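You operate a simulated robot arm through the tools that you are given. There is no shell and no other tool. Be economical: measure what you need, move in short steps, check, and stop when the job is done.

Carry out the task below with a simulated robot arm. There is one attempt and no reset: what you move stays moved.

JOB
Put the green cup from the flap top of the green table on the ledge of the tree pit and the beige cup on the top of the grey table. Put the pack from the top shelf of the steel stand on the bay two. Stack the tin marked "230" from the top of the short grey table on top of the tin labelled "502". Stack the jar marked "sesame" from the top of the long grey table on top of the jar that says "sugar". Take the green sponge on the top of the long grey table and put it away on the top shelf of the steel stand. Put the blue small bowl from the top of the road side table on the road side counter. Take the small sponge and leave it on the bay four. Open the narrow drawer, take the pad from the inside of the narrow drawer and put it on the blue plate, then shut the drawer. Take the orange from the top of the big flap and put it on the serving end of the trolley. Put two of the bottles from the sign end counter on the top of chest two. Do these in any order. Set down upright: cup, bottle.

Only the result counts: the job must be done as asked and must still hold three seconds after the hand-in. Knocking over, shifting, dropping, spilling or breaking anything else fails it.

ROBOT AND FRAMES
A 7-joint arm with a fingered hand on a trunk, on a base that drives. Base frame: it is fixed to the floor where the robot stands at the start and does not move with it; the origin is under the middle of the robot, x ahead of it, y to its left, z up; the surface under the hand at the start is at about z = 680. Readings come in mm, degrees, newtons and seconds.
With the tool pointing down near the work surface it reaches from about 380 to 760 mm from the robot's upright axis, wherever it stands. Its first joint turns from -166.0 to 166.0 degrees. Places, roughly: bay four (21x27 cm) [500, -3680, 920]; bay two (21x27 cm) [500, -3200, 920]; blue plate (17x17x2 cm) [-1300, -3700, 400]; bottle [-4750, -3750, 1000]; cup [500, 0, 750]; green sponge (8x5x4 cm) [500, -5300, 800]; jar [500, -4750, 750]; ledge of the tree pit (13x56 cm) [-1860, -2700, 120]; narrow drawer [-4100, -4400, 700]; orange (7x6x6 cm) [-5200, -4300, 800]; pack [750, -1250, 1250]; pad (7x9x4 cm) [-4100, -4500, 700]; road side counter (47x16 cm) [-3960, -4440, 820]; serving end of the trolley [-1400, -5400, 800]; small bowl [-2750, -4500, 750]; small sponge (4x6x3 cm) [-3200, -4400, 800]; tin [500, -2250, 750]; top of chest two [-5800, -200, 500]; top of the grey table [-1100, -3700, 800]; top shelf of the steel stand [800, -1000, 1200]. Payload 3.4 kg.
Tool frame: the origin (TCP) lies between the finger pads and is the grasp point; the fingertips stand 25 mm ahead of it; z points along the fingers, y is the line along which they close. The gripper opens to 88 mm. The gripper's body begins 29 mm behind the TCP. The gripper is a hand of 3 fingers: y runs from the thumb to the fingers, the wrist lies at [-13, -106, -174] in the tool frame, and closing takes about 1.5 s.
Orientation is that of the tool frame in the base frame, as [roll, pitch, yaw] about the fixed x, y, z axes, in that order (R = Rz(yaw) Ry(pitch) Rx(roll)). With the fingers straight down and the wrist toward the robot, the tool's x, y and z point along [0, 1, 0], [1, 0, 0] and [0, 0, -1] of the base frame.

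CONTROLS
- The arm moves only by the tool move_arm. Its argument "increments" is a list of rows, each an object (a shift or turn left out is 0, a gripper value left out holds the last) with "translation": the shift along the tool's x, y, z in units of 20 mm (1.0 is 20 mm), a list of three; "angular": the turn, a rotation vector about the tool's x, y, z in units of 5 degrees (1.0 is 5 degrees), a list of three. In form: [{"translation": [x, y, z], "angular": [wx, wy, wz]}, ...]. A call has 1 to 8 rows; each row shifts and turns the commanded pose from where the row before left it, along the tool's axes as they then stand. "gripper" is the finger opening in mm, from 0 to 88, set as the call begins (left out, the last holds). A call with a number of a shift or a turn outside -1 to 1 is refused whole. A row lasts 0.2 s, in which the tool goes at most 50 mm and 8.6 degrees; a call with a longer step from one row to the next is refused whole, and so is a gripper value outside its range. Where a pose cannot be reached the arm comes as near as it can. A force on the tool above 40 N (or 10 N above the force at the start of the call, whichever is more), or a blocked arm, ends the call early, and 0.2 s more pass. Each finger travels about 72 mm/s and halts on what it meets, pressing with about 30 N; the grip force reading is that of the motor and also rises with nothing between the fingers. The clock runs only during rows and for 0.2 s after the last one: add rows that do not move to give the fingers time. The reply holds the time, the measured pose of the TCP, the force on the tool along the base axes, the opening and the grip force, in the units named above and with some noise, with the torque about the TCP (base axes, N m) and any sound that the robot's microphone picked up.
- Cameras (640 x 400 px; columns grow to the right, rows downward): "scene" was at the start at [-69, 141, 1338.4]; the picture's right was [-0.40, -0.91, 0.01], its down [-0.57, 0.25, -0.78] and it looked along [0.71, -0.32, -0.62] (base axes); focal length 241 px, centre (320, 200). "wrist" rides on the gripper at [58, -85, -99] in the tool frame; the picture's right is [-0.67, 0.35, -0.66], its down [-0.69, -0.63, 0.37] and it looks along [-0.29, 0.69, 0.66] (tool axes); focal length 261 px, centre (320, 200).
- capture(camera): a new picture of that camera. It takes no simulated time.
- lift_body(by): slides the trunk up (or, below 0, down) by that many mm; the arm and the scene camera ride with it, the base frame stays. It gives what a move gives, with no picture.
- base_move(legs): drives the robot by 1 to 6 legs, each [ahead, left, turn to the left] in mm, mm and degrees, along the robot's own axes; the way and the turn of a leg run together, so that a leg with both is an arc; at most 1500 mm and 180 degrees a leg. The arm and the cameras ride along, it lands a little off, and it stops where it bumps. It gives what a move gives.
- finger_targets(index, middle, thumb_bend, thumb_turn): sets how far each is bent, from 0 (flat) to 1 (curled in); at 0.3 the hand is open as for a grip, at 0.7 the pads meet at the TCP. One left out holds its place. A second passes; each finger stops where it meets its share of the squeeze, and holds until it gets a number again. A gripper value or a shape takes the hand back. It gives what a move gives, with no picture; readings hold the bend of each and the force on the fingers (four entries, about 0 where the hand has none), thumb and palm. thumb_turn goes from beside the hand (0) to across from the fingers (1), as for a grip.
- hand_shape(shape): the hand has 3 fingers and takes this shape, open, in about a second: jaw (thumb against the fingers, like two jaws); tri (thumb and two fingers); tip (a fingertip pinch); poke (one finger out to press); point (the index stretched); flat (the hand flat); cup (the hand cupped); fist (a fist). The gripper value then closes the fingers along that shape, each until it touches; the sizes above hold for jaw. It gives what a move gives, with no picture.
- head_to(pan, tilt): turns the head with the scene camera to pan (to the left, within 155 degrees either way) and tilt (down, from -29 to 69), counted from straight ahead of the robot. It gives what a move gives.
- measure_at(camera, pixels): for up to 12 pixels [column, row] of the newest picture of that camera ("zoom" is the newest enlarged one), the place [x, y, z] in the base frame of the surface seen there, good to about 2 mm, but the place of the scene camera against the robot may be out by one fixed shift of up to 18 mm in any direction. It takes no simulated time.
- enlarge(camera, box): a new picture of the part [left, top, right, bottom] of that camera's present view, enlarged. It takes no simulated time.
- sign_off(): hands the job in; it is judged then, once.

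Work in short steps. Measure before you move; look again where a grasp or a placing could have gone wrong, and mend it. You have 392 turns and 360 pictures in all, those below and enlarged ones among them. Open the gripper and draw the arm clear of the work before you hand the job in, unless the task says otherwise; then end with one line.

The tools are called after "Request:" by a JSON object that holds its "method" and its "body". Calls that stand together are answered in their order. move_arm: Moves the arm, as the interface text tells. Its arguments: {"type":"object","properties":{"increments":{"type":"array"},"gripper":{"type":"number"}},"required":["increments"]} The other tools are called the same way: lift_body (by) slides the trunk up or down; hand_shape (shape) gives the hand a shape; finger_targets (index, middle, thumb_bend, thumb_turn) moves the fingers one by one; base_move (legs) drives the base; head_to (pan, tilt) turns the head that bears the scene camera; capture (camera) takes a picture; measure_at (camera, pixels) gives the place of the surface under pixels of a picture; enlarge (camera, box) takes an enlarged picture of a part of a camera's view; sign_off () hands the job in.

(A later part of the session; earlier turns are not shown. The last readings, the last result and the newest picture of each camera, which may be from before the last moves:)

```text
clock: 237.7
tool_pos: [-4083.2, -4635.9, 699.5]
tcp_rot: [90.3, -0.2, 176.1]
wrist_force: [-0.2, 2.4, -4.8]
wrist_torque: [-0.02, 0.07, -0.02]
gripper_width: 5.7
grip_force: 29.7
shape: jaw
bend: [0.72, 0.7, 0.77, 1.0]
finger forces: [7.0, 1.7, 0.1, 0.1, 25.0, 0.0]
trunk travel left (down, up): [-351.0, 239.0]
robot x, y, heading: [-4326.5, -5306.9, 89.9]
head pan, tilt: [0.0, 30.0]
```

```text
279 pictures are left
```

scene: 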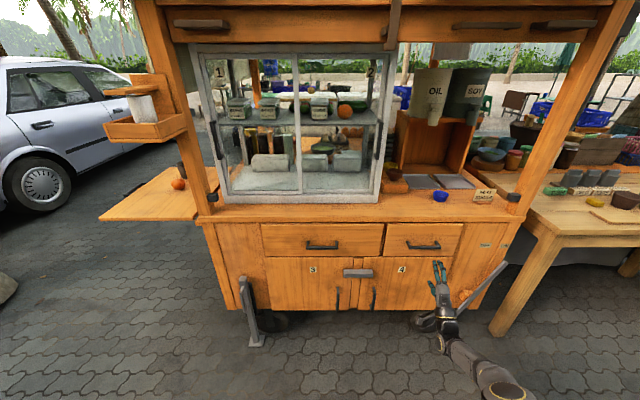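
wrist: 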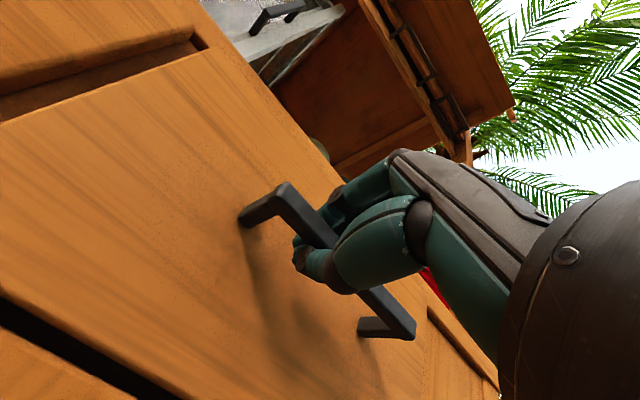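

The handle is gripped. I pull by driving back 200 mm and check.

Request:
{"method": "base_move", "body": {"legs": [[-200, 0, 0]]}}

Request:
{"method": "head_to", "body": {"pan": -15, "tilt": 45}}

Request:
{"method": "capture", "body": {"camera": "scene"}}

Request:
{"method": "capture", "body": {"camera": "wrist"}}

```text
clock: 239.3
tool_pos: [-4086.1, -4833.9, 700.8]
tcp_rot: [90.2, -0.1, 176.3]
wrist_force: [2.4, 0.2, -5.2]
wrist_torque: [-0.04, 0.0, 0.03]
gripper_width: 5.6
grip_force: 29.8
shape: jaw
bend: [0.72, 0.7, 0.78, 1.0]
finger forces: [2.2, 0.1, 0.0, 0.0, 0.1, 0.1]
trunk travel left (down, up): [-351.0, 239.0]
robot x, y, heading: [-4327.0, -5503.5, 90.0]
head pan, tilt: [0.0, 30.0]
```

```text
clock: 240.1
tool_pos: [-4086.5, -4833.8, 700.6]
tcp_rot: [90.3, -0.2, 176.3]
wrist_force: [2.4, 0.0, -4.6]
wrist_torque: [0.01, 0.05, -0.01]
gripper_width: 5.6
grip_force: 30.0
shape: jaw
bend: [0.72, 0.7, 0.78, 1.0]
finger forces: [2.3, 0.1, 0.0, 0.1, 0.0, 0.1]
trunk travel left (down, up): [-351.0, 239.0]
robot x, y, heading: [-4322.3, -5509.6, 90.1]
head pan, tilt: [-15.0, 45.0]
```

```text
278 pictures are left
```

scene: 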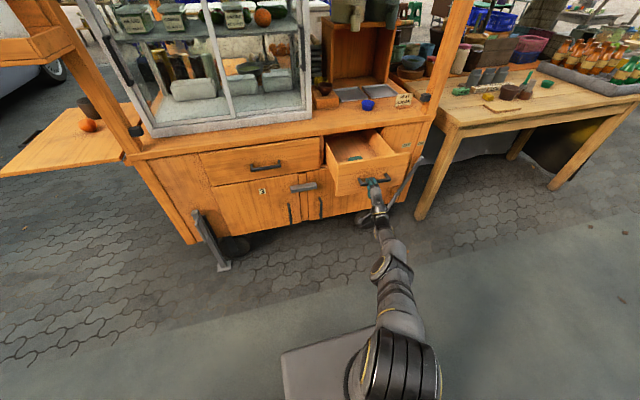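

```text
277 pictures are left
```

wrist: 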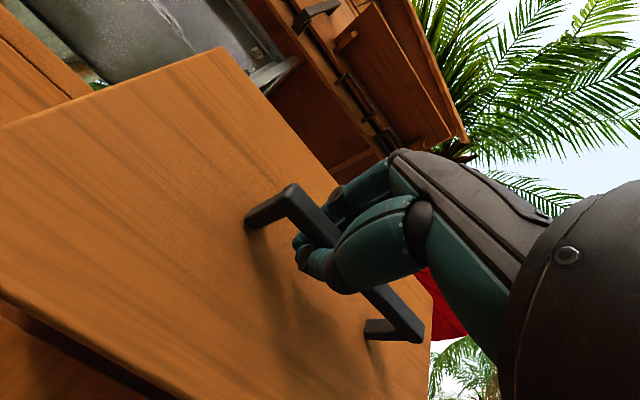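

Drawer is open about 200 mm, a green pad shows inside at (355,158). I enlarge and measure it.

Request:
{"method": "enlarge", "body": {"camera": "scene", "box": [310, 110, 430, 210]}}

Request:
{"method": "measure_at", "body": {"camera": "zoom", "pixels": [[245, 180], [225, 195], [200, 185], [180, 195], [150, 170], [320, 120], [300, 230], [400, 220], [160, 280], [330, 170], [420, 190], [100, 120]]}}

```text
4.00 times, centred on (370, 160) of scene
```

zoom: 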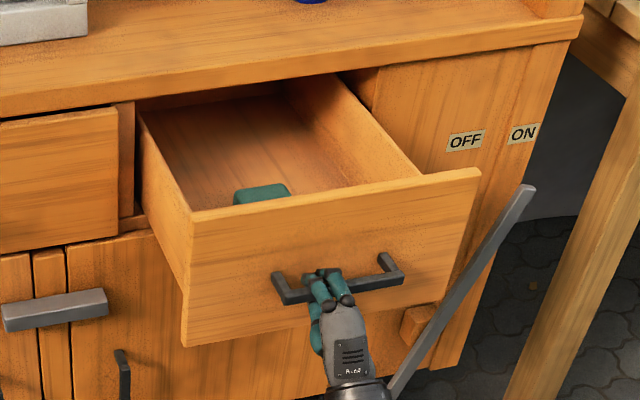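

```text
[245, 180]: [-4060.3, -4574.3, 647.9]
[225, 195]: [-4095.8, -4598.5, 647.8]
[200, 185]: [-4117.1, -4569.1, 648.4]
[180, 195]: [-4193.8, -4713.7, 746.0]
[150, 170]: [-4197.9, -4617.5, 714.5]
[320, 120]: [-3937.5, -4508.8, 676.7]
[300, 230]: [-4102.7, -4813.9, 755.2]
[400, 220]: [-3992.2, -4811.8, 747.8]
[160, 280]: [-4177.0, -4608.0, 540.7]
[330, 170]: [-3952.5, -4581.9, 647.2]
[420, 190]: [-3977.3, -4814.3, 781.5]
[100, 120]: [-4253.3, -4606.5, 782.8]
```

Request:
{"method": "measure_at", "body": {"camera": "zoom", "pixels": [[262, 193], [240, 197], [285, 190], [265, 187], [260, 200], [245, 204]]}}

Request:
{"method": "move_arm", "body": {"increments": [{}, {}, {}, {}, {}, {}], "gripper": 88}}

Request:
{"method": "base_move", "body": {"legs": [[-150, 0, 0]]}}

Request:
{"method": "capture", "body": {"camera": "scene"}}

```text
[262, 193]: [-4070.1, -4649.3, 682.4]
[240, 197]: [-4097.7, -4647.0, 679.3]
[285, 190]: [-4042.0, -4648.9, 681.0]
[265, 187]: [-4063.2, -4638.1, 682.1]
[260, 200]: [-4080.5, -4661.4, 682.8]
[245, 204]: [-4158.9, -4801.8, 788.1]
```

```text
clock: 241.4
tool_pos: [-4086.0, -4833.9, 701.6]
tcp_rot: [90.2, -0.1, 176.5]
wrist_force: [-0.5, 0.4, 0.0]
wrist_torque: [-0.02, -0.01, -0.02]
gripper_width: 87.6
grip_force: 0.0
shape: jaw
bend: [0.3, 0.3, 0.3, 0.98]
finger forces: [0.0, 0.0, 0.1, 0.0, 0.0, 0.1]
trunk travel left (down, up): [-351.0, 239.0]
robot x, y, heading: [-4326.4, -5505.4, 90.0]
head pan, tilt: [-15.0, 45.0]
```

```text
clock: 242.8
tool_pos: [-4087.0, -4985.5, 702.0]
tcp_rot: [90.2, -0.1, 176.3]
wrist_force: [-0.9, -0.1, -0.4]
wrist_torque: [0.06, -0.01, -0.01]
gripper_width: 87.8
grip_force: 0.1
shape: jaw
bend: [0.3, 0.3, 0.3, 0.98]
finger forces: [0.0, 0.0, 0.0, 0.0, 0.0, 0.0]
trunk travel left (down, up): [-351.0, 239.0]
robot x, y, heading: [-4326.0, -5658.5, 90.5]
head pan, tilt: [-15.0, 45.0]
```

```text
275 pictures are left
```

scene: 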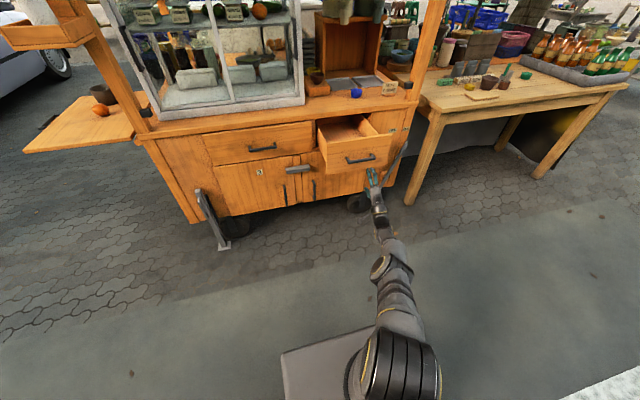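

The pad is about 7 cm wide in x, longer in y, so I must close along x. I raise the trunk, turn the hand back down, and yaw it so the fingers close along x.

Request:
{"method": "lift_body", "body": {"by": 220}}

Request:
{"method": "move_arm", "body": {"increments": [{"angular": [1, 0, 0]}, {"angular": [1, 0, 0]}, {"angular": [1, 0, 0]}, {"angular": [1, 0, 0]}, {"angular": [1, 0, 0]}, {"angular": [1, 0, 0]}, {"angular": [1, 0, 0]}, {"angular": [1, 0, 0]}]}}

Request:
{"method": "move_arm", "body": {"increments": [{"angular": [1, 0, 0]}, {"angular": [1, 0, 0]}, {"angular": [1, 0, 0]}, {"angular": [1, 0, 0]}, {"angular": [1, 0, 0]}, {"angular": [1, 0, 0]}, {"angular": [1, 0, 0]}, {"angular": [1, 0, 0]}]}}

Request:
{"method": "move_arm", "body": {"increments": [{"angular": [1, 0, 0]}, {"angular": [1, 0, 0]}, {"angular": [0, 0, 1]}, {"angular": [0, 0, 1]}, {"angular": [0, 0, 1]}, {"angular": [0, 0, 1]}, {"angular": [0, 0, 1]}, {"angular": [0, 0, 1]}]}}

Request:
{"method": "move_arm", "body": {"increments": [{"angular": [0, 0, 1]}, {"angular": [0, 0, 1]}, {"angular": [0, 0, 1]}, {"angular": [0, 0, 1]}, {"angular": [0, 0, 1]}, {"angular": [0, 0, 1]}, {"angular": [0, 0, 1]}, {"angular": [0, 0, 1]}]}}

Request:
{"method": "move_arm", "body": {"increments": [{"angular": [0, 0, 1]}, {"angular": [0, 0, 1]}, {"angular": [0, 0, 1]}, {"angular": [0, 0, 0.2]}, {}]}}

```text
clock: 245.2
tool_pos: [-4086.1, -4984.4, 920.8]
tcp_rot: [90.2, -0.1, 176.3]
wrist_force: [0.0, -0.4, -0.4]
wrist_torque: [0.03, 0.0, -0.01]
gripper_width: 87.6
grip_force: 0.1
shape: jaw
bend: [0.3, 0.3, 0.3, 0.98]
finger forces: [0.0, 0.0, 0.1, 0.0, 0.0, 0.0]
trunk travel left (down, up): [-571.0, 19.0]
robot x, y, heading: [-4322.3, -5656.1, 90.0]
head pan, tilt: [-15.0, 45.0]
```

```text
clock: 246.9
tool_pos: [-4086.1, -4984.2, 920.6]
tcp_rot: [130.4, -0.1, 176.5]
wrist_force: [0.9, -0.9, 0.2]
wrist_torque: [0.0, 0.03, 0.01]
gripper_width: 88.1
grip_force: 0.2
shape: jaw
bend: [0.3, 0.3, 0.3, 0.98]
finger forces: [0.1, 0.1, 0.0, 0.0, 0.0, 0.0]
trunk travel left (down, up): [-571.0, 19.0]
robot x, y, heading: [-4323.9, -5660.3, 90.3]
head pan, tilt: [-15.0, 45.0]
```

```text
clock: 248.8
tool_pos: [-4084.6, -4985.1, 920.8]
tcp_rot: [170.2, 0.0, 176.4]
wrist_force: [-0.4, 0.4, 1.0]
wrist_torque: [-0.04, -0.01, 0.0]
gripper_width: 87.5
grip_force: 0.0
shape: jaw
bend: [0.3, 0.3, 0.3, 0.98]
finger forces: [0.0, 0.0, 0.0, 0.0, 0.0, 0.0]
trunk travel left (down, up): [-571.0, 19.0]
robot x, y, heading: [-4324.8, -5658.9, 90.2]
head pan, tilt: [-15.0, 45.0]
```

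```text
clock: 250.6
tool_pos: [-4086.2, -4984.3, 921.8]
tcp_rot: [-179.8, 0.0, 146.3]
wrist_force: [0.2, 1.0, 0.4]
wrist_torque: [0.02, -0.01, 0.0]
gripper_width: 87.8
grip_force: 0.0
shape: jaw
bend: [0.3, 0.3, 0.3, 0.98]
finger forces: [0.0, 0.1, 0.0, 0.0, 0.0, 0.0]
trunk travel left (down, up): [-571.0, 19.0]
robot x, y, heading: [-4326.9, -5660.3, 90.3]
head pan, tilt: [-15.0, 45.0]
```

```text
clock: 252.3
tool_pos: [-4101.8, -5004.2, 899.5]
tcp_rot: [-179.8, 0.1, 141.4]
wrist_force: [1.0, -0.6, 0.5]
wrist_torque: [-0.03, -0.02, 0.02]
gripper_width: 87.6
grip_force: 0.2
shape: jaw
bend: [0.3, 0.3, 0.3, 0.98]
finger forces: [0.0, 0.0, 0.0, 0.0, 0.1, 0.0]
out of reach, approached as far as the arm can: row 1, 2, 3, 4, 5, 6, 7, 8
trunk travel left (down, up): [-571.0, 19.0]
robot x, y, heading: [-4325.0, -5661.4, 90.2]
head pan, tilt: [-15.0, 45.0]
```

```text
clock: 253.6
tool_pos: [-4102.4, -5004.4, 899.0]
tcp_rot: [-179.8, 0.1, 141.4]
wrist_force: [-0.6, 0.1, 0.2]
wrist_torque: [0.0, 0.0, 0.01]
gripper_width: 87.7
grip_force: 0.1
shape: jaw
bend: [0.3, 0.3, 0.3, 0.98]
finger forces: [0.1, 0.0, 0.0, 0.0, 0.0, 0.0]
out of reach, approached as far as the arm can: row 1, 2, 3
trunk travel left (down, up): [-571.0, 19.0]
robot x, y, heading: [-4323.9, -5659.9, 90.5]
head pan, tilt: [-15.0, 45.0]
```

The yaw stops at 141° because the arm is stretched. I draw the hand in by 130 mm and continue the turn.

Request:
{"method": "move_arm", "body": {"increments": [{"translation": [-0.3, -0.88, 0]}, {"translation": [-0.3, -0.88, 0]}, {"translation": [-0.3, -0.88, 0]}, {"translation": [-0.3, -0.88, 0]}, {"translation": [-0.3, -0.88, 0]}, {"translation": [-0.3, -0.88, 0]}, {"translation": [-0.3, -0.88, 0]}, {}]}}

Request:
{"method": "move_arm", "body": {"increments": [{"angular": [0, 0, 1]}, {"angular": [0, 0, 1]}, {"angular": [0, 0, 1]}, {"angular": [0, 0, 1]}, {"angular": [0, 0, 1]}, {"angular": [0, 0, 1]}, {"angular": [0, 0, 1]}, {"angular": [0, 0, 1]}]}}

Request:
{"method": "move_arm", "body": {"increments": [{"angular": [0, 0, 1]}, {"angular": [0, 0, 1]}, {}]}}

```text
clock: 255.3
tool_pos: [-4148.3, -5125.8, 899.4]
tcp_rot: [-179.9, 0.0, 140.5]
wrist_force: [-0.3, -0.3, 0.2]
wrist_torque: [0.01, 0.0, -0.01]
gripper_width: 87.8
grip_force: 0.0
shape: jaw
bend: [0.3, 0.3, 0.3, 0.98]
finger forces: [0.1, 0.1, 0.1, 0.0, 0.0, 0.0]
trunk travel left (down, up): [-571.0, 19.0]
robot x, y, heading: [-4325.2, -5656.9, 89.9]
head pan, tilt: [-15.0, 45.0]
```

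```text
clock: 257.1
tool_pos: [-4146.8, -5125.8, 899.4]
tcp_rot: [-179.8, 0.0, 127.9]
wrist_force: [0.4, 0.2, 0.2]
wrist_torque: [0.0, -0.01, -0.02]
gripper_width: 87.7
grip_force: 0.0
shape: jaw
bend: [0.3, 0.3, 0.3, 0.98]
finger forces: [0.0, 0.1, 0.0, 0.0, 0.1, 0.1]
out of reach, approached as far as the arm can: row 4, 5, 6, 7, 8
trunk travel left (down, up): [-571.0, 19.0]
robot x, y, heading: [-4327.0, -5662.5, 90.0]
head pan, tilt: [-15.0, 45.0]
```

```text
clock: 257.9
tool_pos: [-4148.6, -5125.1, 899.4]
tcp_rot: [-179.7, 0.0, 127.9]
wrist_force: [0.8, 0.3, -0.1]
wrist_torque: [0.03, 0.04, 0.0]
gripper_width: 87.8
grip_force: 0.0
shape: jaw
bend: [0.3, 0.3, 0.3, 0.98]
finger forces: [0.1, 0.1, 0.0, 0.0, 0.0, 0.0]
out of reach, approached as far as the arm can: row 1, 2
trunk travel left (down, up): [-571.0, 19.0]
robot x, y, heading: [-4323.0, -5660.8, 90.2]
head pan, tilt: [-15.0, 45.0]
```

The yaw hits a joint limit this way; I turn the other way round instead (to yaw ≈ 266°, wrist on the +x side).

Request:
{"method": "move_arm", "body": {"increments": [{"angular": [0, 0, -1]}, {"angular": [0, 0, -1]}, {"angular": [0, 0, -1]}, {"angular": [0, 0, -1]}, {"angular": [0, 0, -1]}, {"angular": [0, 0, -1]}, {"angular": [0, 0, -1]}, {"angular": [0, 0, -1]}]}}

Request:
{"method": "move_arm", "body": {"increments": [{"angular": [0, 0, -1]}, {"angular": [0, 0, -1]}, {"angular": [0, 0, -1]}, {"angular": [0, 0, -1]}, {"angular": [0, 0, -1]}, {"angular": [0, 0, -1]}, {"angular": [0, 0, -1]}, {"angular": [0, 0, -1]}]}}

Request:
{"method": "move_arm", "body": {"increments": [{"angular": [0, 0, -1]}, {"angular": [0, 0, -1]}, {"angular": [0, 0, -1]}, {"angular": [0, 0, -1]}, {"angular": [0, 0, -1]}, {"angular": [0, 0, -1]}, {"angular": [0, 0, -1]}, {"angular": [0, 0, -1]}]}}

Request:
{"method": "move_arm", "body": {"increments": [{"angular": [0, 0, -1]}, {"angular": [0, 0, -1]}, {"angular": [0, 0, -1]}, {"angular": [0, 0, -1]}, {"angular": [0, 0, -0.6]}, {}]}}

```text
clock: 259.8
tool_pos: [-4148.3, -5125.9, 899.1]
tcp_rot: [-179.9, -0.1, 168.0]
wrist_force: [-0.2, 0.3, 0.1]
wrist_torque: [0.0, -0.01, -0.01]
gripper_width: 87.9
grip_force: 0.1
shape: jaw
bend: [0.3, 0.3, 0.3, 0.98]
finger forces: [0.1, 0.1, 0.1, 0.0, 0.1, 0.0]
trunk travel left (down, up): [-571.0, 19.0]
robot x, y, heading: [-4325.2, -5660.9, 90.2]
head pan, tilt: [-15.0, 45.0]
```

```text
clock: 261.6
tool_pos: [-4146.9, -5125.0, 900.0]
tcp_rot: [-180.0, -0.2, -152.0]
wrist_force: [0.3, 0.2, -0.5]
wrist_torque: [0.0, 0.01, -0.02]
gripper_width: 87.7
grip_force: 0.1
shape: jaw
bend: [0.3, 0.3, 0.3, 0.98]
finger forces: [0.1, 0.0, 0.1, 0.1, 0.1, 0.0]
trunk travel left (down, up): [-571.0, 19.0]
robot x, y, heading: [-4325.0, -5662.6, 90.2]
head pan, tilt: [-15.0, 45.0]
```

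```text
clock: 263.4
tool_pos: [-4147.5, -5126.3, 900.3]
tcp_rot: [179.9, -0.2, -112.0]
wrist_force: [0.0, 0.3, 0.8]
wrist_torque: [0.0, 0.0, 0.02]
gripper_width: 87.7
grip_force: 0.1
shape: jaw
bend: [0.3, 0.3, 0.3, 0.98]
finger forces: [0.1, 0.1, 0.0, 0.0, 0.1, 0.0]
trunk travel left (down, up): [-571.0, 19.0]
robot x, y, heading: [-4328.9, -5660.7, 90.1]
head pan, tilt: [-15.0, 45.0]
```

```text
clock: 264.8
tool_pos: [-4147.6, -5126.0, 899.3]
tcp_rot: [179.9, -0.1, -89.1]
wrist_force: [0.8, 0.9, 0.8]
wrist_torque: [0.0, 0.01, -0.02]
gripper_width: 87.8
grip_force: 0.1
shape: jaw
bend: [0.3, 0.3, 0.3, 0.98]
finger forces: [0.1, 0.1, 0.0, 0.0, 0.0, 0.0]
trunk travel left (down, up): [-571.0, 19.0]
robot x, y, heading: [-4330.2, -5659.1, 90.3]
head pan, tilt: [-15.0, 45.0]
```

Yaw is now -89°, fingers close along x. I drive forward so the hand is above the pad and look.

Request:
{"method": "base_move", "body": {"legs": [[0, -68, 0], [462, 0, 0]]}}

Request:
{"method": "capture", "body": {"camera": "wrist"}}

Request:
{"method": "capture", "body": {"camera": "scene"}}

```text
clock: 268.1
tool_pos: [-4079.1, -4661.6, 900.6]
tcp_rot: [179.9, -0.2, -89.3]
wrist_force: [-0.6, 0.2, 0.3]
wrist_torque: [-0.02, -0.02, -0.01]
gripper_width: 87.9
grip_force: 0.1
shape: jaw
bend: [0.3, 0.3, 0.3, 0.98]
finger forces: [0.0, 0.0, 0.0, 0.0, 0.1, 0.0]
trunk travel left (down, up): [-571.0, 19.0]
robot x, y, heading: [-4257.2, -5195.3, 89.8]
head pan, tilt: [-15.0, 45.0]
```

```text
274 pictures are left
```

wrist: 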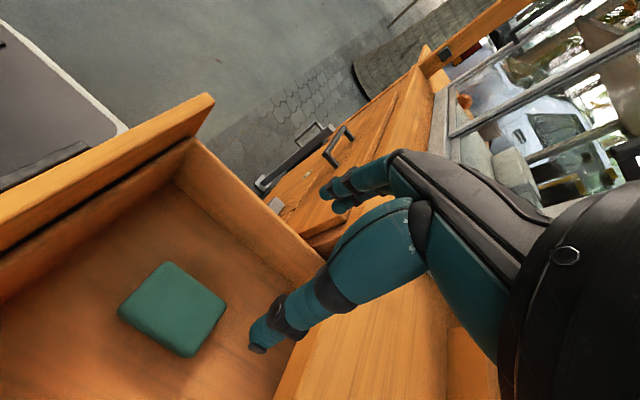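

```text
273 pictures are left
```

scene: 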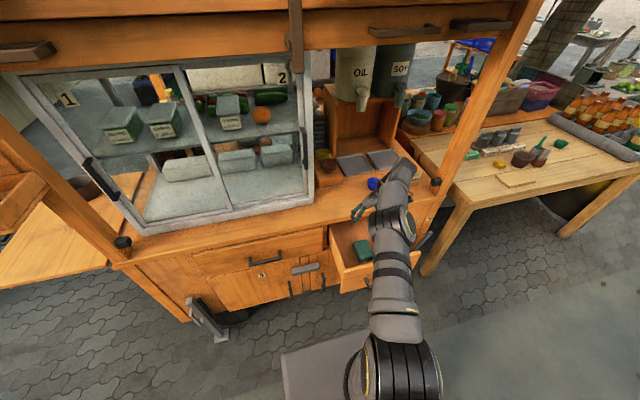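

I measure the pad's corners and the drawer in the wrist picture.

Request:
{"method": "measure_at", "body": {"camera": "wrist", "pixels": [[165, 265], [122, 312], [192, 350], [222, 300], [172, 308], [230, 260], [100, 350], [150, 170], [200, 200], [290, 260], [60, 190]]}}

```text
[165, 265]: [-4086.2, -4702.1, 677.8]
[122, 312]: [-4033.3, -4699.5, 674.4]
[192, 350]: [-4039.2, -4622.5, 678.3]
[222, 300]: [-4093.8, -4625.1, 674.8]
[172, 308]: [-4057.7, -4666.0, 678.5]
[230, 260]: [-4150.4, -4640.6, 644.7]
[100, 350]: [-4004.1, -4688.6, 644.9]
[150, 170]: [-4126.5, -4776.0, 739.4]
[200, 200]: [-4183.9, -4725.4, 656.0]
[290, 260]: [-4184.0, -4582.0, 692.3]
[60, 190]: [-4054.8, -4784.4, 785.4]
```

Pad centre is (-4063,-4662), top 678, floor 645. I shift 14 mm, lower 150, and check clearances.

Request:
{"method": "move_arm", "body": {"increments": [{"translation": [0, -0.72, 0]}, {}]}}

Request:
{"method": "lift_body", "body": {"by": -150}}

Request:
{"method": "capture", "body": {"camera": "wrist"}}

Request:
{"method": "enlarge", "body": {"camera": "scene", "box": [300, 120, 480, 320]}}

```text
clock: 268.7
tool_pos: [-4065.9, -4662.1, 898.3]
tcp_rot: [179.7, -0.1, -89.3]
wrist_force: [0.6, 1.2, 0.7]
wrist_torque: [-0.03, -0.03, 0.01]
gripper_width: 87.6
grip_force: 0.3
shape: jaw
bend: [0.3, 0.3, 0.3, 0.98]
finger forces: [0.1, 0.0, 0.0, 0.1, 0.1, 0.0]
trunk travel left (down, up): [-571.0, 19.0]
robot x, y, heading: [-4254.7, -5192.4, 89.9]
head pan, tilt: [-15.0, 45.0]
```

```text
clock: 270.5
tool_pos: [-4065.1, -4660.9, 749.6]
tcp_rot: [180.0, 0.0, -89.3]
wrist_force: [0.5, 0.8, -0.6]
wrist_torque: [0.01, 0.0, -0.02]
gripper_width: 87.8
grip_force: 0.2
shape: jaw
bend: [0.3, 0.3, 0.3, 0.98]
finger forces: [0.0, 0.1, 0.0, 0.0, 0.0, 0.1]
trunk travel left (down, up): [-421.0, 169.0]
robot x, y, heading: [-4255.6, -5196.3, 89.9]
head pan, tilt: [-15.0, 45.0]
```

```text
272 pictures are left
```

wrist: 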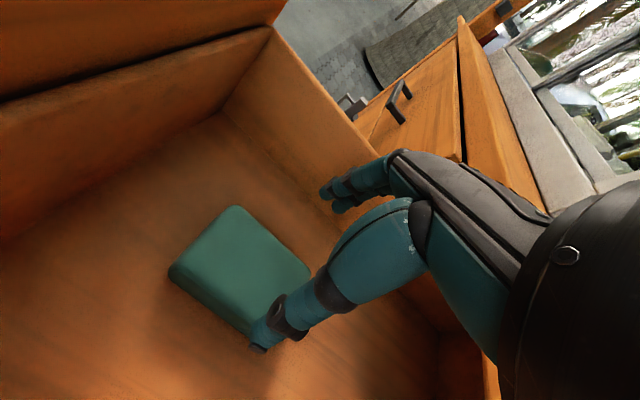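

```text
2.00 times, centred on (390, 220) of scene
```

zoom: 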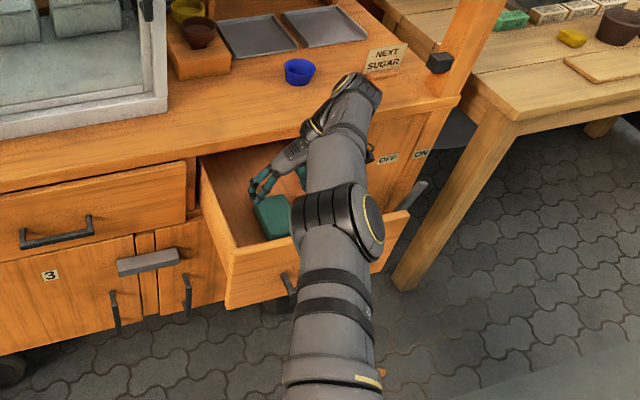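

The wrist link may come close to the counter edge; I measure the arm's links.

Request:
{"method": "measure_at", "body": {"camera": "zoom", "pixels": [[352, 85], [375, 100], [345, 115], [310, 130], [340, 150], [370, 155], [340, 220], [370, 225], [320, 300], [300, 72]]}}

```text
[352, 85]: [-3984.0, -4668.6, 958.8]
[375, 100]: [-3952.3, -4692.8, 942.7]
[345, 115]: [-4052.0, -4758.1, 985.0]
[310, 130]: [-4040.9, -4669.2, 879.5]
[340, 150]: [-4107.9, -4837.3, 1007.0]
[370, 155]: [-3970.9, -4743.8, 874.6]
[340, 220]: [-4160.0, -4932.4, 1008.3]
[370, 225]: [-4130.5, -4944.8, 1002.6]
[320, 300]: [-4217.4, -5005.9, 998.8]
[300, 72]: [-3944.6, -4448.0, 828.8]
```

To keep the wrist off the counter edge I shift 10 mm toward me, then lower the trunk 70 mm.

Request:
{"method": "move_arm", "body": {"increments": [{"translation": [0.5, 0, 0]}, {}]}}

Request:
{"method": "lift_body", "body": {"by": -70}}

Request:
{"method": "capture", "body": {"camera": "wrist"}}

```text
clock: 271.1
tool_pos: [-4065.4, -4671.8, 750.6]
tcp_rot: [179.9, -0.1, -89.2]
wrist_force: [1.5, -0.6, -0.1]
wrist_torque: [0.0, 0.0, 0.02]
gripper_width: 87.7
grip_force: 0.0
shape: jaw
bend: [0.3, 0.3, 0.3, 0.98]
finger forces: [0.1, 0.0, 0.0, 0.1, 0.0, 0.0]
trunk travel left (down, up): [-421.0, 169.0]
robot x, y, heading: [-4257.2, -5196.2, 90.0]
head pan, tilt: [-15.0, 45.0]
```

```text
clock: 272.2
tool_pos: [-4065.1, -4673.0, 679.4]
tcp_rot: [179.7, -0.2, -89.2]
wrist_force: [1.4, 0.5, 0.5]
wrist_torque: [-0.02, -0.02, 0.0]
gripper_width: 87.8
grip_force: 0.1
shape: jaw
bend: [0.3, 0.3, 0.3, 0.98]
finger forces: [0.0, 0.0, 0.1, 0.0, 0.0, 0.0]
trunk travel left (down, up): [-351.0, 239.0]
robot x, y, heading: [-4257.3, -5195.8, 89.9]
head pan, tilt: [-15.0, 45.0]
```

```text
270 pictures are left
```

wrist: 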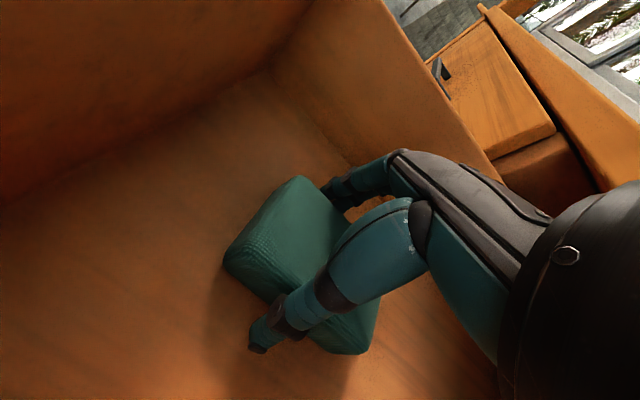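

The pad is between the fingers. I go 4 mm lower and close.

Request:
{"method": "move_arm", "body": {"increments": [{"translation": [0, 0, 0.2]}, {}]}}

Request:
{"method": "move_arm", "body": {"increments": [{}, {}, {}, {}, {}], "gripper": 45}}

Request:
{"method": "lift_body", "body": {"by": 60}}

Request:
{"method": "capture", "body": {"camera": "wrist"}}

```text
clock: 272.8
tool_pos: [-4063.8, -4671.8, 675.2]
tcp_rot: [179.7, -0.1, -89.3]
wrist_force: [-0.3, -0.3, 0.3]
wrist_torque: [-0.01, -0.03, -0.02]
gripper_width: 87.7
grip_force: 0.0
shape: jaw
bend: [0.3, 0.3, 0.3, 0.98]
finger forces: [0.0, 0.0, 0.0, 0.1, 0.0, 0.0]
trunk travel left (down, up): [-351.0, 239.0]
robot x, y, heading: [-4256.4, -5196.3, 90.2]
head pan, tilt: [-15.0, 45.0]
```

```text
clock: 274.0
tool_pos: [-4065.1, -4672.2, 674.2]
tcp_rot: [179.8, -0.1, -89.2]
wrist_force: [0.2, -0.3, 0.0]
wrist_torque: [0.0, -0.01, -0.02]
gripper_width: 58.8
grip_force: 29.8
shape: jaw
bend: [0.28, 0.38, 0.6, 0.99]
finger forces: [18.2, 9.6, 0.1, 0.0, 27.7, 0.0]
trunk travel left (down, up): [-351.0, 239.0]
robot x, y, heading: [-4257.5, -5194.9, 90.2]
head pan, tilt: [-15.0, 45.0]
```

```text
clock: 275.0
tool_pos: [-4064.8, -4671.9, 735.4]
tcp_rot: [179.8, 0.0, -89.4]
wrist_force: [-1.1, 0.6, 0.0]
wrist_torque: [-0.01, -0.03, -0.03]
gripper_width: 59.0
grip_force: 30.2
shape: jaw
bend: [0.28, 0.38, 0.6, 0.99]
finger forces: [18.1, 9.5, 0.0, 0.0, 27.7, 0.0]
trunk travel left (down, up): [-411.0, 179.0]
robot x, y, heading: [-4259.0, -5193.3, 90.1]
head pan, tilt: [-15.0, 45.0]
```

```text
269 pictures are left
```

wrist: 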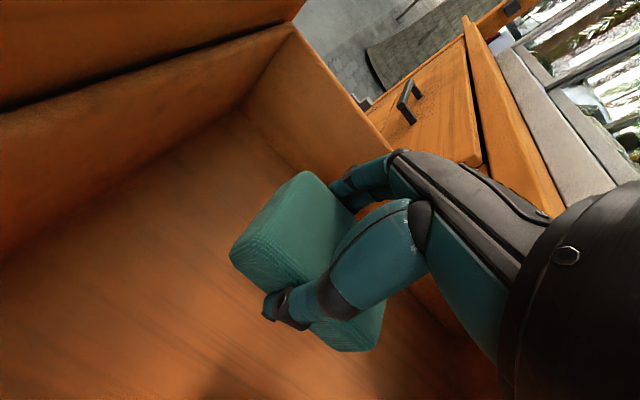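

The pad is held. I raise it out, back off, and turn the hand back toward nominal; the drawer I will shut on my return with an empty hand. Then I drive toward the south side of the grey table.

Request:
{"method": "lift_body", "body": {"by": 175}}

Request:
{"method": "base_move", "body": {"legs": [[-300, 0, 0], [0, -1500, 0], [0, -700, 0], [300, 0, 0], [545, -357, 0]]}}

Request:
{"method": "move_arm", "body": {"increments": [{"angular": [0, 0, 1]}, {"angular": [0, 0, 1]}, {"angular": [0, 0, 1]}, {"angular": [0, 0, 1]}, {"angular": [0, 0, 1]}, {"angular": [0, 0, 1]}, {"angular": [0, 0, 1]}, {"angular": [0, 0, 1]}]}}

Request:
{"method": "move_arm", "body": {"increments": [{"angular": [0, 0, 1]}, {"angular": [0, 0, 1]}, {"angular": [0, 0, 1]}, {"angular": [0, 0, 1]}, {"angular": [0, 0, 1]}, {"angular": [0, 0, 1]}, {"angular": [0, 0, 1]}, {"angular": [0, 0, 1]}]}}

Request:
{"method": "head_to", "body": {"pan": 0, "tilt": 45}}

Request:
{"method": "capture", "body": {"camera": "scene"}}

```text
clock: 276.9
tool_pos: [-4065.2, -4671.8, 909.7]
tcp_rot: [179.8, -0.2, -89.3]
wrist_force: [-0.2, 0.0, -1.4]
wrist_torque: [-0.01, -0.02, -0.04]
gripper_width: 58.7
grip_force: 29.2
shape: jaw
bend: [0.28, 0.38, 0.6, 0.99]
finger forces: [18.1, 9.5, 0.0, 0.1, 27.6, 0.0]
trunk travel left (down, up): [-586.0, 4.0]
robot x, y, heading: [-4259.4, -5193.8, 90.2]
head pan, tilt: [-15.0, 45.0]
```

```text
clock: 294.2
tool_pos: [-1529.5, -4126.9, 909.9]
tcp_rot: [179.8, -0.3, -88.9]
wrist_force: [0.8, 0.6, -0.7]
wrist_torque: [0.01, 0.01, -0.01]
gripper_width: 58.8
grip_force: 29.7
shape: jaw
bend: [0.28, 0.38, 0.6, 0.99]
finger forces: [18.0, 9.6, 0.0, 0.0, 27.8, 0.0]
trunk travel left (down, up): [-586.0, 4.0]
robot x, y, heading: [-1713.6, -4646.1, 90.3]
head pan, tilt: [-15.0, 45.0]
```

```text
clock: 296.0
tool_pos: [-1528.5, -4125.3, 911.0]
tcp_rot: [180.0, -0.3, -129.0]
wrist_force: [-0.1, 0.5, -0.7]
wrist_torque: [-0.01, 0.01, 0.03]
gripper_width: 58.6
grip_force: 29.3
shape: jaw
bend: [0.28, 0.38, 0.6, 0.99]
finger forces: [18.0, 9.5, 0.0, 0.1, 27.6, 0.0]
trunk travel left (down, up): [-586.0, 4.0]
robot x, y, heading: [-1720.1, -4647.3, 90.5]
head pan, tilt: [-15.0, 45.0]
```

```text
clock: 297.8
tool_pos: [-1529.8, -4126.7, 910.9]
tcp_rot: [-179.9, -0.2, -169.0]
wrist_force: [-0.3, -0.3, 0.0]
wrist_torque: [0.02, 0.01, 0.0]
gripper_width: 58.8
grip_force: 30.3
shape: jaw
bend: [0.28, 0.38, 0.6, 0.99]
finger forces: [18.0, 9.5, 0.1, 0.0, 27.7, 0.0]
trunk travel left (down, up): [-586.0, 4.0]
robot x, y, heading: [-1718.5, -4649.7, 90.3]
head pan, tilt: [-15.0, 45.0]
```

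```text
clock: 298.6
tool_pos: [-1529.1, -4125.3, 909.5]
tcp_rot: [-179.9, -0.1, -169.0]
wrist_force: [-0.6, 0.1, -0.9]
wrist_torque: [0.01, 0.03, 0.01]
gripper_width: 58.7
grip_force: 30.4
shape: jaw
bend: [0.28, 0.38, 0.6, 0.99]
finger forces: [18.2, 9.6, 0.0, 0.0, 27.7, 0.0]
trunk travel left (down, up): [-586.0, 4.0]
robot x, y, heading: [-1718.2, -4646.9, 90.4]
head pan, tilt: [0.0, 45.0]
```

```text
268 pictures are left
```

scene: 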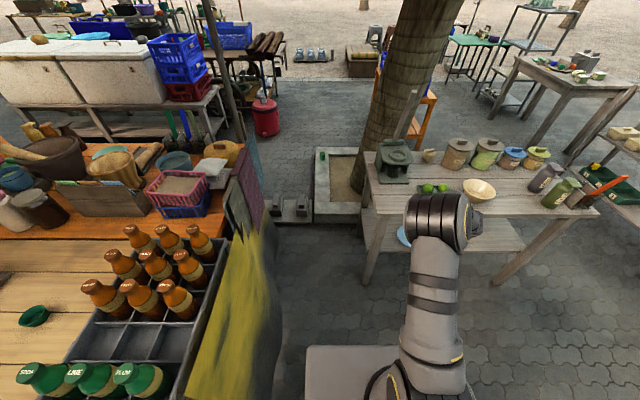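

The beige cup and green cup stand well. I square the hand, move right 180 mm, lower the trunk and look under the table at the plates.

Request:
{"method": "base_move", "body": {"legs": [[0, -180, 0]]}}

Request:
{"method": "move_arm", "body": {"increments": [{"angular": [0, 0, 1]}, {"angular": [0, 0, 1]}, {}]}}

Request:
{"method": "lift_body", "body": {"by": -400}}

Request:
{"method": "head_to", "body": {"pan": -15, "tilt": 30}}

Request:
{"method": "capture", "body": {"camera": "scene"}}

Request:
{"method": "capture", "body": {"camera": "wrist"}}

```text
clock: 300.1
tool_pos: [-1349.0, -4122.5, 910.5]
tcp_rot: [-180.0, -0.1, -168.8]
wrist_force: [-0.3, 1.0, 0.6]
wrist_torque: [0.0, 0.0, -0.01]
gripper_width: 58.7
grip_force: 29.9
shape: jaw
bend: [0.28, 0.38, 0.6, 0.99]
finger forces: [18.1, 9.7, 0.0, 0.1, 27.7, 0.0]
trunk travel left (down, up): [-586.0, 4.0]
robot x, y, heading: [-1537.8, -4646.1, 90.4]
head pan, tilt: [0.0, 45.0]
```

```text
clock: 300.9
tool_pos: [-1350.3, -4124.7, 909.9]
tcp_rot: [-180.0, -0.2, -178.9]
wrist_force: [0.4, 0.1, 0.2]
wrist_torque: [0.01, 0.0, 0.02]
gripper_width: 58.4
grip_force: 29.8
shape: jaw
bend: [0.28, 0.38, 0.6, 0.99]
finger forces: [18.1, 9.6, 0.0, 0.1, 27.6, 0.1]
trunk travel left (down, up): [-586.0, 4.0]
robot x, y, heading: [-1543.2, -4647.6, 90.2]
head pan, tilt: [0.0, 45.0]
```

```text
clock: 304.7
tool_pos: [-1350.4, -4124.5, 510.1]
tcp_rot: [-179.9, -0.2, -178.9]
wrist_force: [-0.9, -0.2, -0.6]
wrist_torque: [0.02, -0.01, 0.0]
gripper_width: 58.3
grip_force: 29.7
shape: jaw
bend: [0.28, 0.38, 0.6, 0.99]
finger forces: [18.0, 9.5, 0.0, 0.0, 27.6, 0.0]
trunk travel left (down, up): [-186.0, 404.0]
robot x, y, heading: [-1538.1, -4651.1, 90.1]
head pan, tilt: [0.0, 45.0]
```

```text
clock: 305.5
tool_pos: [-1350.2, -4123.8, 509.6]
tcp_rot: [-179.9, -0.2, -178.9]
wrist_force: [-0.1, -0.3, -0.6]
wrist_torque: [0.0, 0.04, 0.02]
gripper_width: 58.4
grip_force: 29.5
shape: jaw
bend: [0.28, 0.38, 0.6, 0.99]
finger forces: [18.1, 9.6, 0.0, 0.0, 27.7, 0.1]
trunk travel left (down, up): [-186.0, 404.0]
robot x, y, heading: [-1542.3, -4651.3, 90.5]
head pan, tilt: [-15.0, 30.0]
```

```text
267 pictures are left
```

scene: 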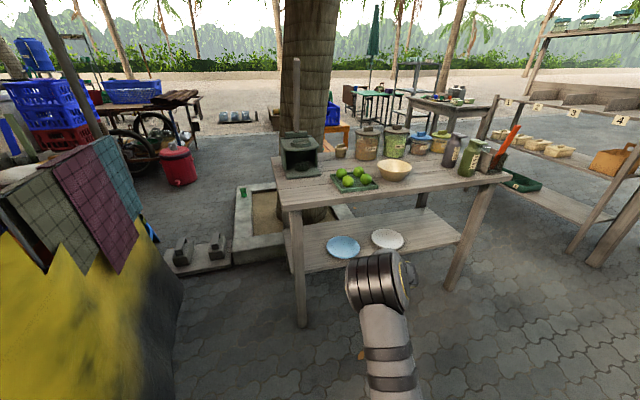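

```text
266 pictures are left
```

wrist: 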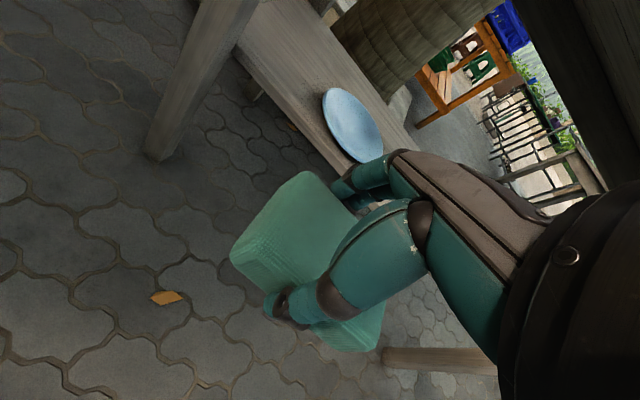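

I measure the plate, the shelf edge, the table's overhang and the second plate.

Request:
{"method": "measure_at", "body": {"camera": "wrist", "pixels": [[350, 125], [326, 95], [365, 158], [380, 140], [335, 120], [300, 145], [215, 80], [250, 110]]}}

Request:
{"method": "measure_at", "body": {"camera": "scene", "pixels": [[344, 247], [329, 246], [360, 248], [344, 238], [344, 256], [387, 240], [330, 268], [300, 207], [450, 187], [380, 195], [405, 270], [380, 330]]}}

```text
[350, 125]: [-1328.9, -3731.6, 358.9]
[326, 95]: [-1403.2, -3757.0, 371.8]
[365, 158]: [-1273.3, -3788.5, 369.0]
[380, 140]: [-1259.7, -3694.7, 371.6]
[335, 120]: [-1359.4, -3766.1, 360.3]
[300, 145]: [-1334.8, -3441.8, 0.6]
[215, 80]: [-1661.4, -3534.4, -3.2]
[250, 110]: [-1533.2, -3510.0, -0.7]
```

```text
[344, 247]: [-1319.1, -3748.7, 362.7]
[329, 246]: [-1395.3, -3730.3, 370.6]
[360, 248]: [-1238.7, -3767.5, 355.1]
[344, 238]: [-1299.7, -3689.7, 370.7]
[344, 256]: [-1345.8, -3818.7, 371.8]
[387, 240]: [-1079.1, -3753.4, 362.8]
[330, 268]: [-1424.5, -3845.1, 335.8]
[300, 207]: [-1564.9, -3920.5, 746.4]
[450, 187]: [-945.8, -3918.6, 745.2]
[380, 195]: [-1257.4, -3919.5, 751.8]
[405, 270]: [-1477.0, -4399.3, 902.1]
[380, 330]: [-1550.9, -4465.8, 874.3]
```

Plate centre ≈ (-1328,-3740), interior z 359, table edge at y≈-3911. I tilt the hand 20° and stretch the arm so the wrist stays low and outside the table edge, then lower and look.

Request:
{"method": "move_arm", "body": {"increments": [{"translation": [0, 0.9, 0], "angular": [-1, 0, 0]}, {"translation": [0, 0.9, 0.1], "angular": [-1, 0, 0]}, {"translation": [0, 0.9, 0.15], "angular": [-1, 0, 0]}, {"translation": [0, 0.9, 0.2], "angular": [-1, 0, 0]}, {"translation": [0, 0.9, 0.3]}, {"translation": [0, 0.9, 0.3]}, {}]}}

Request:
{"method": "lift_body", "body": {"by": -75}}

Request:
{"method": "capture", "body": {"camera": "scene"}}

Request:
{"method": "capture", "body": {"camera": "wrist"}}

```text
clock: 307.1
tool_pos: [-1351.5, -4013.2, 512.0]
tcp_rot: [160.1, -0.2, -178.9]
wrist_force: [-1.1, -0.1, -0.3]
wrist_torque: [0.01, -0.03, -0.02]
gripper_width: 58.8
grip_force: 30.3
shape: jaw
bend: [0.28, 0.38, 0.6, 0.99]
finger forces: [18.0, 9.6, 0.0, 0.1, 27.8, 0.0]
trunk travel left (down, up): [-186.0, 404.0]
robot x, y, heading: [-1539.4, -4647.0, 90.4]
head pan, tilt: [-15.0, 30.0]
```

```text
clock: 308.2
tool_pos: [-1353.0, -4014.0, 437.0]
tcp_rot: [160.1, -0.2, -178.9]
wrist_force: [0.0, -0.4, -0.3]
wrist_torque: [0.02, 0.0, 0.03]
gripper_width: 58.6
grip_force: 30.0
shape: jaw
bend: [0.28, 0.38, 0.6, 0.99]
finger forces: [18.1, 9.7, 0.0, 0.0, 27.8, 0.0]
trunk travel left (down, up): [-111.0, 479.0]
robot x, y, heading: [-1540.0, -4649.1, 90.4]
head pan, tilt: [-15.0, 30.0]
```

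```text
265 pictures are left
```

scene: 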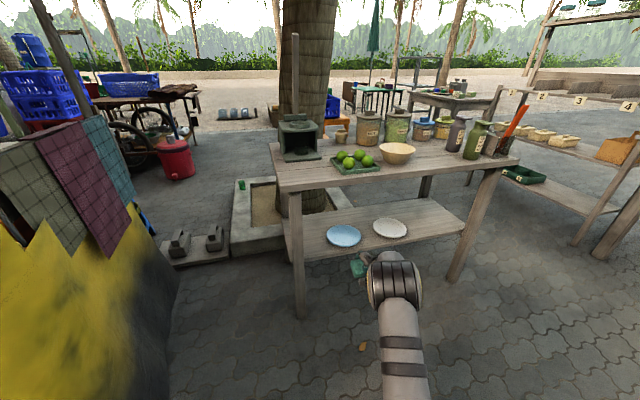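

```text
264 pictures are left
```

wrist: 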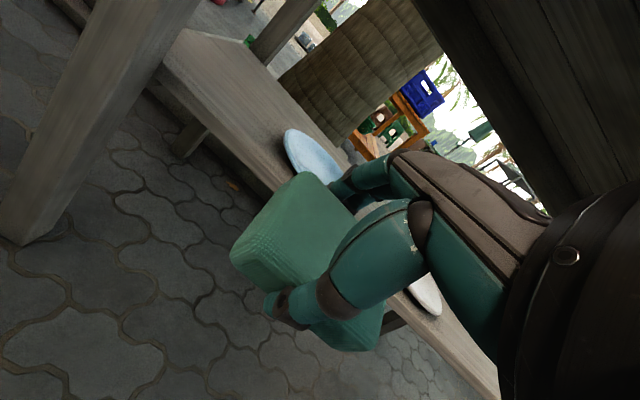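

Clearance looks fine. I drive forward 270 mm with 20 mm to the right, so the pad comes over the blue plate.

Request:
{"method": "base_move", "body": {"legs": [[0, -22, 0], [200, 0, 0]]}}

Request:
{"method": "capture", "body": {"camera": "scene"}}

Request:
{"method": "capture", "body": {"camera": "wrist"}}

Request:
{"method": "measure_at", "body": {"camera": "scene", "pixels": [[395, 280], [380, 290], [410, 260], [400, 330]]}}

```text
clock: 310.2
tool_pos: [-1331.2, -3812.5, 435.1]
tcp_rot: [160.2, -0.2, -178.9]
wrist_force: [-0.1, 0.1, 0.1]
wrist_torque: [0.0, -0.01, -0.02]
gripper_width: 58.6
grip_force: 29.7
shape: jaw
bend: [0.28, 0.38, 0.6, 0.99]
finger forces: [18.1, 9.7, 0.0, 0.0, 27.9, 0.0]
trunk travel left (down, up): [-111.0, 479.0]
robot x, y, heading: [-1514.9, -4446.7, 90.4]
head pan, tilt: [-15.0, 30.0]
```

```text
263 pictures are left
```

scene: 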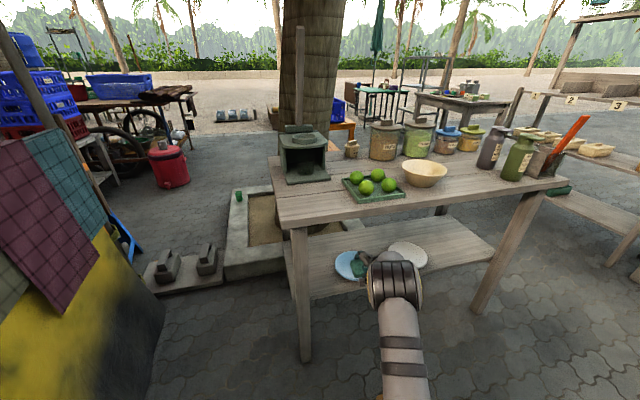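

```text
262 pictures are left
```

wrist: 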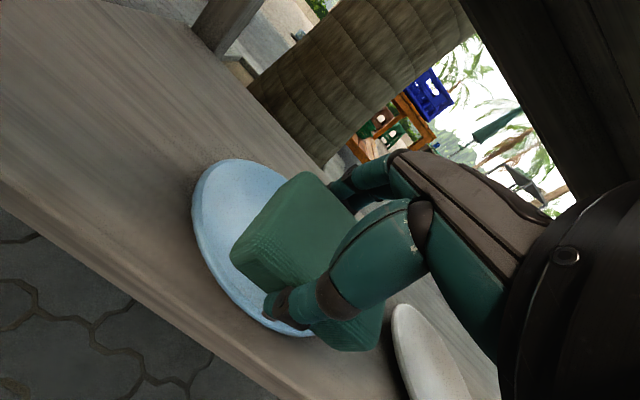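

```text
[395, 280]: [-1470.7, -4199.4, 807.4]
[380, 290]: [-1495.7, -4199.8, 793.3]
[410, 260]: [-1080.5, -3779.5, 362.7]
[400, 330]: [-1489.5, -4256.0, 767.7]
```

Request:
{"method": "base_move", "body": {"legs": [[70, 0, 0]]}}

Request:
{"method": "capture", "body": {"camera": "wrist"}}

Request:
{"method": "enlarge", "body": {"camera": "scene", "box": [290, 200, 470, 330]}}

```text
clock: 311.2
tool_pos: [-1331.8, -3743.5, 436.8]
tcp_rot: [160.1, -0.2, -178.7]
wrist_force: [-0.3, 0.0, -0.1]
wrist_torque: [0.04, 0.0, -0.02]
gripper_width: 58.6
grip_force: 30.1
shape: jaw
bend: [0.28, 0.38, 0.6, 0.99]
finger forces: [18.1, 9.6, 0.0, 0.1, 27.9, 0.0]
trunk travel left (down, up): [-111.0, 479.0]
robot x, y, heading: [-1523.2, -4377.9, 90.5]
head pan, tilt: [-15.0, 30.0]
```

```text
261 pictures are left
```

wrist: 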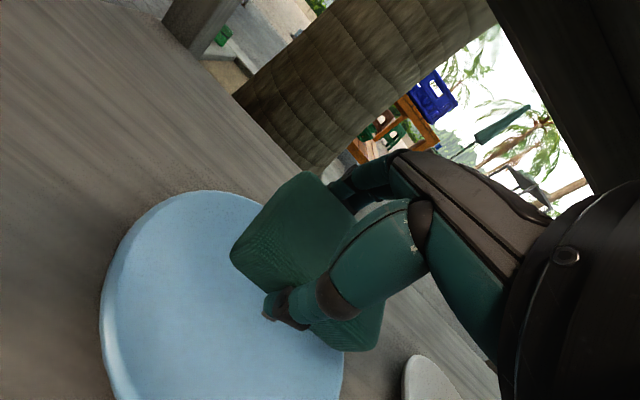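

```text
3.08 times, centred on (380, 265) of scene
```

zoom: 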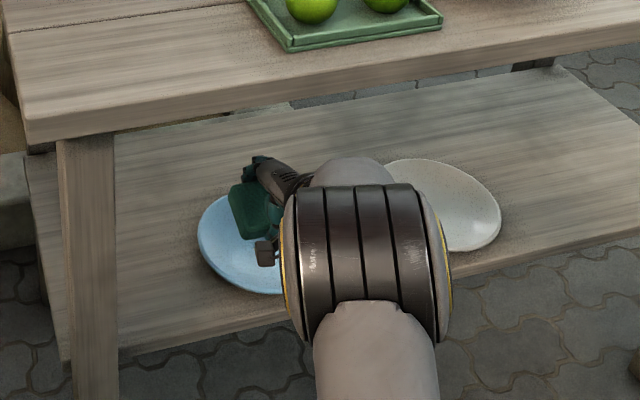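

I measure the plate's rim in the wrist picture to see whether the pad is centred.

Request:
{"method": "measure_at", "body": {"camera": "wrist", "pixels": [[185, 192], [120, 250], [102, 310], [112, 380], [342, 365], [230, 193], [200, 300], [150, 350], [250, 380]]}}

```text
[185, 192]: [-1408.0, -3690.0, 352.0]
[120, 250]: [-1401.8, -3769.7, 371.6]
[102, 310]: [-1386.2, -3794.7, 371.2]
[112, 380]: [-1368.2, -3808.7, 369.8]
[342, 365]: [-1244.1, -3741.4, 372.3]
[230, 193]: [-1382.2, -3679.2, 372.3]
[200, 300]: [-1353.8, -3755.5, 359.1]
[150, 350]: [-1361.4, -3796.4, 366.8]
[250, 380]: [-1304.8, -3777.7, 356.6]
```

Plate centre is (-1326,-3740): the pad is right over it. I lower to near contact and creep.

Request:
{"method": "lift_body", "body": {"by": -36}}

Request:
{"method": "lift_body", "body": {"by": -4}}

Request:
{"method": "capture", "body": {"camera": "wrist"}}

```text
clock: 312.0
tool_pos: [-1330.6, -3739.7, 408.4]
tcp_rot: [159.1, 0.0, -178.9]
wrist_force: [-1.0, -2.5, 15.0]
wrist_torque: [-0.41, 0.05, -0.01]
gripper_width: 57.2
grip_force: 29.7
shape: jaw
bend: [0.28, 0.38, 0.61, 1.0]
finger forces: [20.1, 10.6, 0.0, 0.0, 32.1, 0.1]
trunk travel left (down, up): [-75.0, 515.0]
robot x, y, heading: [-1520.3, -4376.0, 90.4]
head pan, tilt: [-15.0, 30.0]
stopped: the force on the tool passed its limit at 42 N (the readings are from after the stop); the commanded pose is now the measured one
```

```text
clock: 312.6
tool_pos: [-1330.2, -3738.0, 408.8]
tcp_rot: [158.6, 0.1, -178.9]
wrist_force: [-0.5, -2.6, 14.7]
wrist_torque: [-0.41, 0.02, -0.09]
gripper_width: 57.2
grip_force: 29.5
shape: jaw
bend: [0.28, 0.38, 0.62, 0.99]
finger forces: [20.5, 10.7, 0.0, 0.0, 33.3, 0.1]
trunk travel left (down, up): [-71.0, 519.0]
robot x, y, heading: [-1517.2, -4376.6, 90.1]
head pan, tilt: [-15.0, 30.0]
stopped: the force on the tool passed its limit at 40 N (the readings are from after the stop); the commanded pose is now the measured one
```

```text
259 pictures are left
```

wrist: 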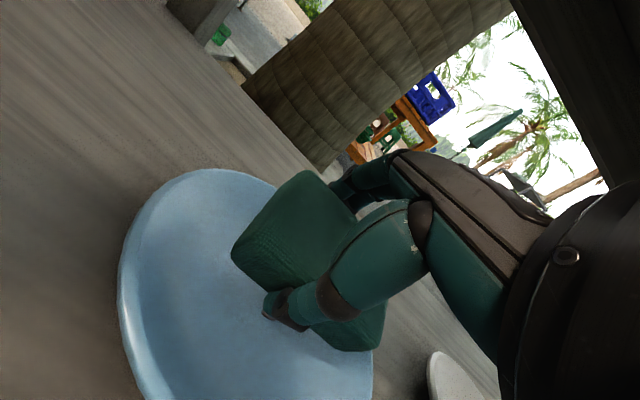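

Contact made. I ease up 3 mm and open the hand.

Request:
{"method": "lift_body", "body": {"by": 4}}

Request:
{"method": "move_arm", "body": {"increments": [{}, {}, {}, {}, {}], "gripper": 88}}

Request:
{"method": "capture", "body": {"camera": "wrist"}}

```text
clock: 313.1
tool_pos: [-1331.0, -3739.8, 409.5]
tcp_rot: [159.0, 0.0, -178.8]
wrist_force: [-0.2, 1.1, 4.0]
wrist_torque: [-0.04, -0.01, -0.03]
gripper_width: 57.5
grip_force: 29.7
shape: jaw
bend: [0.28, 0.38, 0.62, 0.99]
finger forces: [20.2, 10.9, 0.0, 0.0, 28.2, 0.1]
trunk travel left (down, up): [-75.0, 515.0]
robot x, y, heading: [-1517.6, -4377.4, 90.7]
head pan, tilt: [-15.0, 30.0]
```

```text
clock: 314.3
tool_pos: [-1330.3, -3738.7, 411.8]
tcp_rot: [158.9, 0.0, -178.8]
wrist_force: [0.1, 2.1, 14.7]
wrist_torque: [-0.43, 0.06, -0.03]
gripper_width: 83.5
grip_force: 0.1
shape: jaw
bend: [0.3, 0.3, 0.35, 0.98]
finger forces: [0.0, 0.0, 0.1, 0.1, 14.4, 0.0]
trunk travel left (down, up): [-75.0, 515.0]
robot x, y, heading: [-1520.0, -4373.1, 90.3]
head pan, tilt: [-15.0, 30.0]
```

```text
258 pictures are left
```

wrist: 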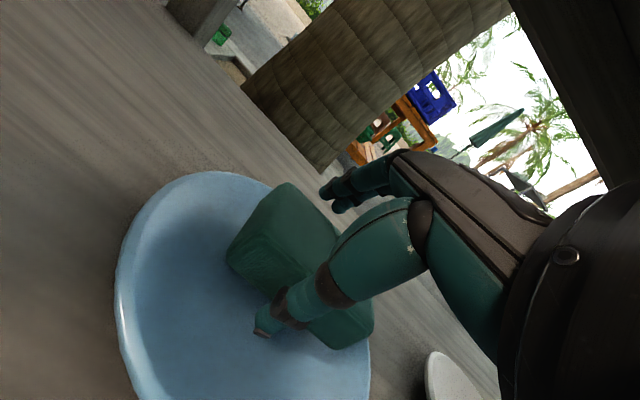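

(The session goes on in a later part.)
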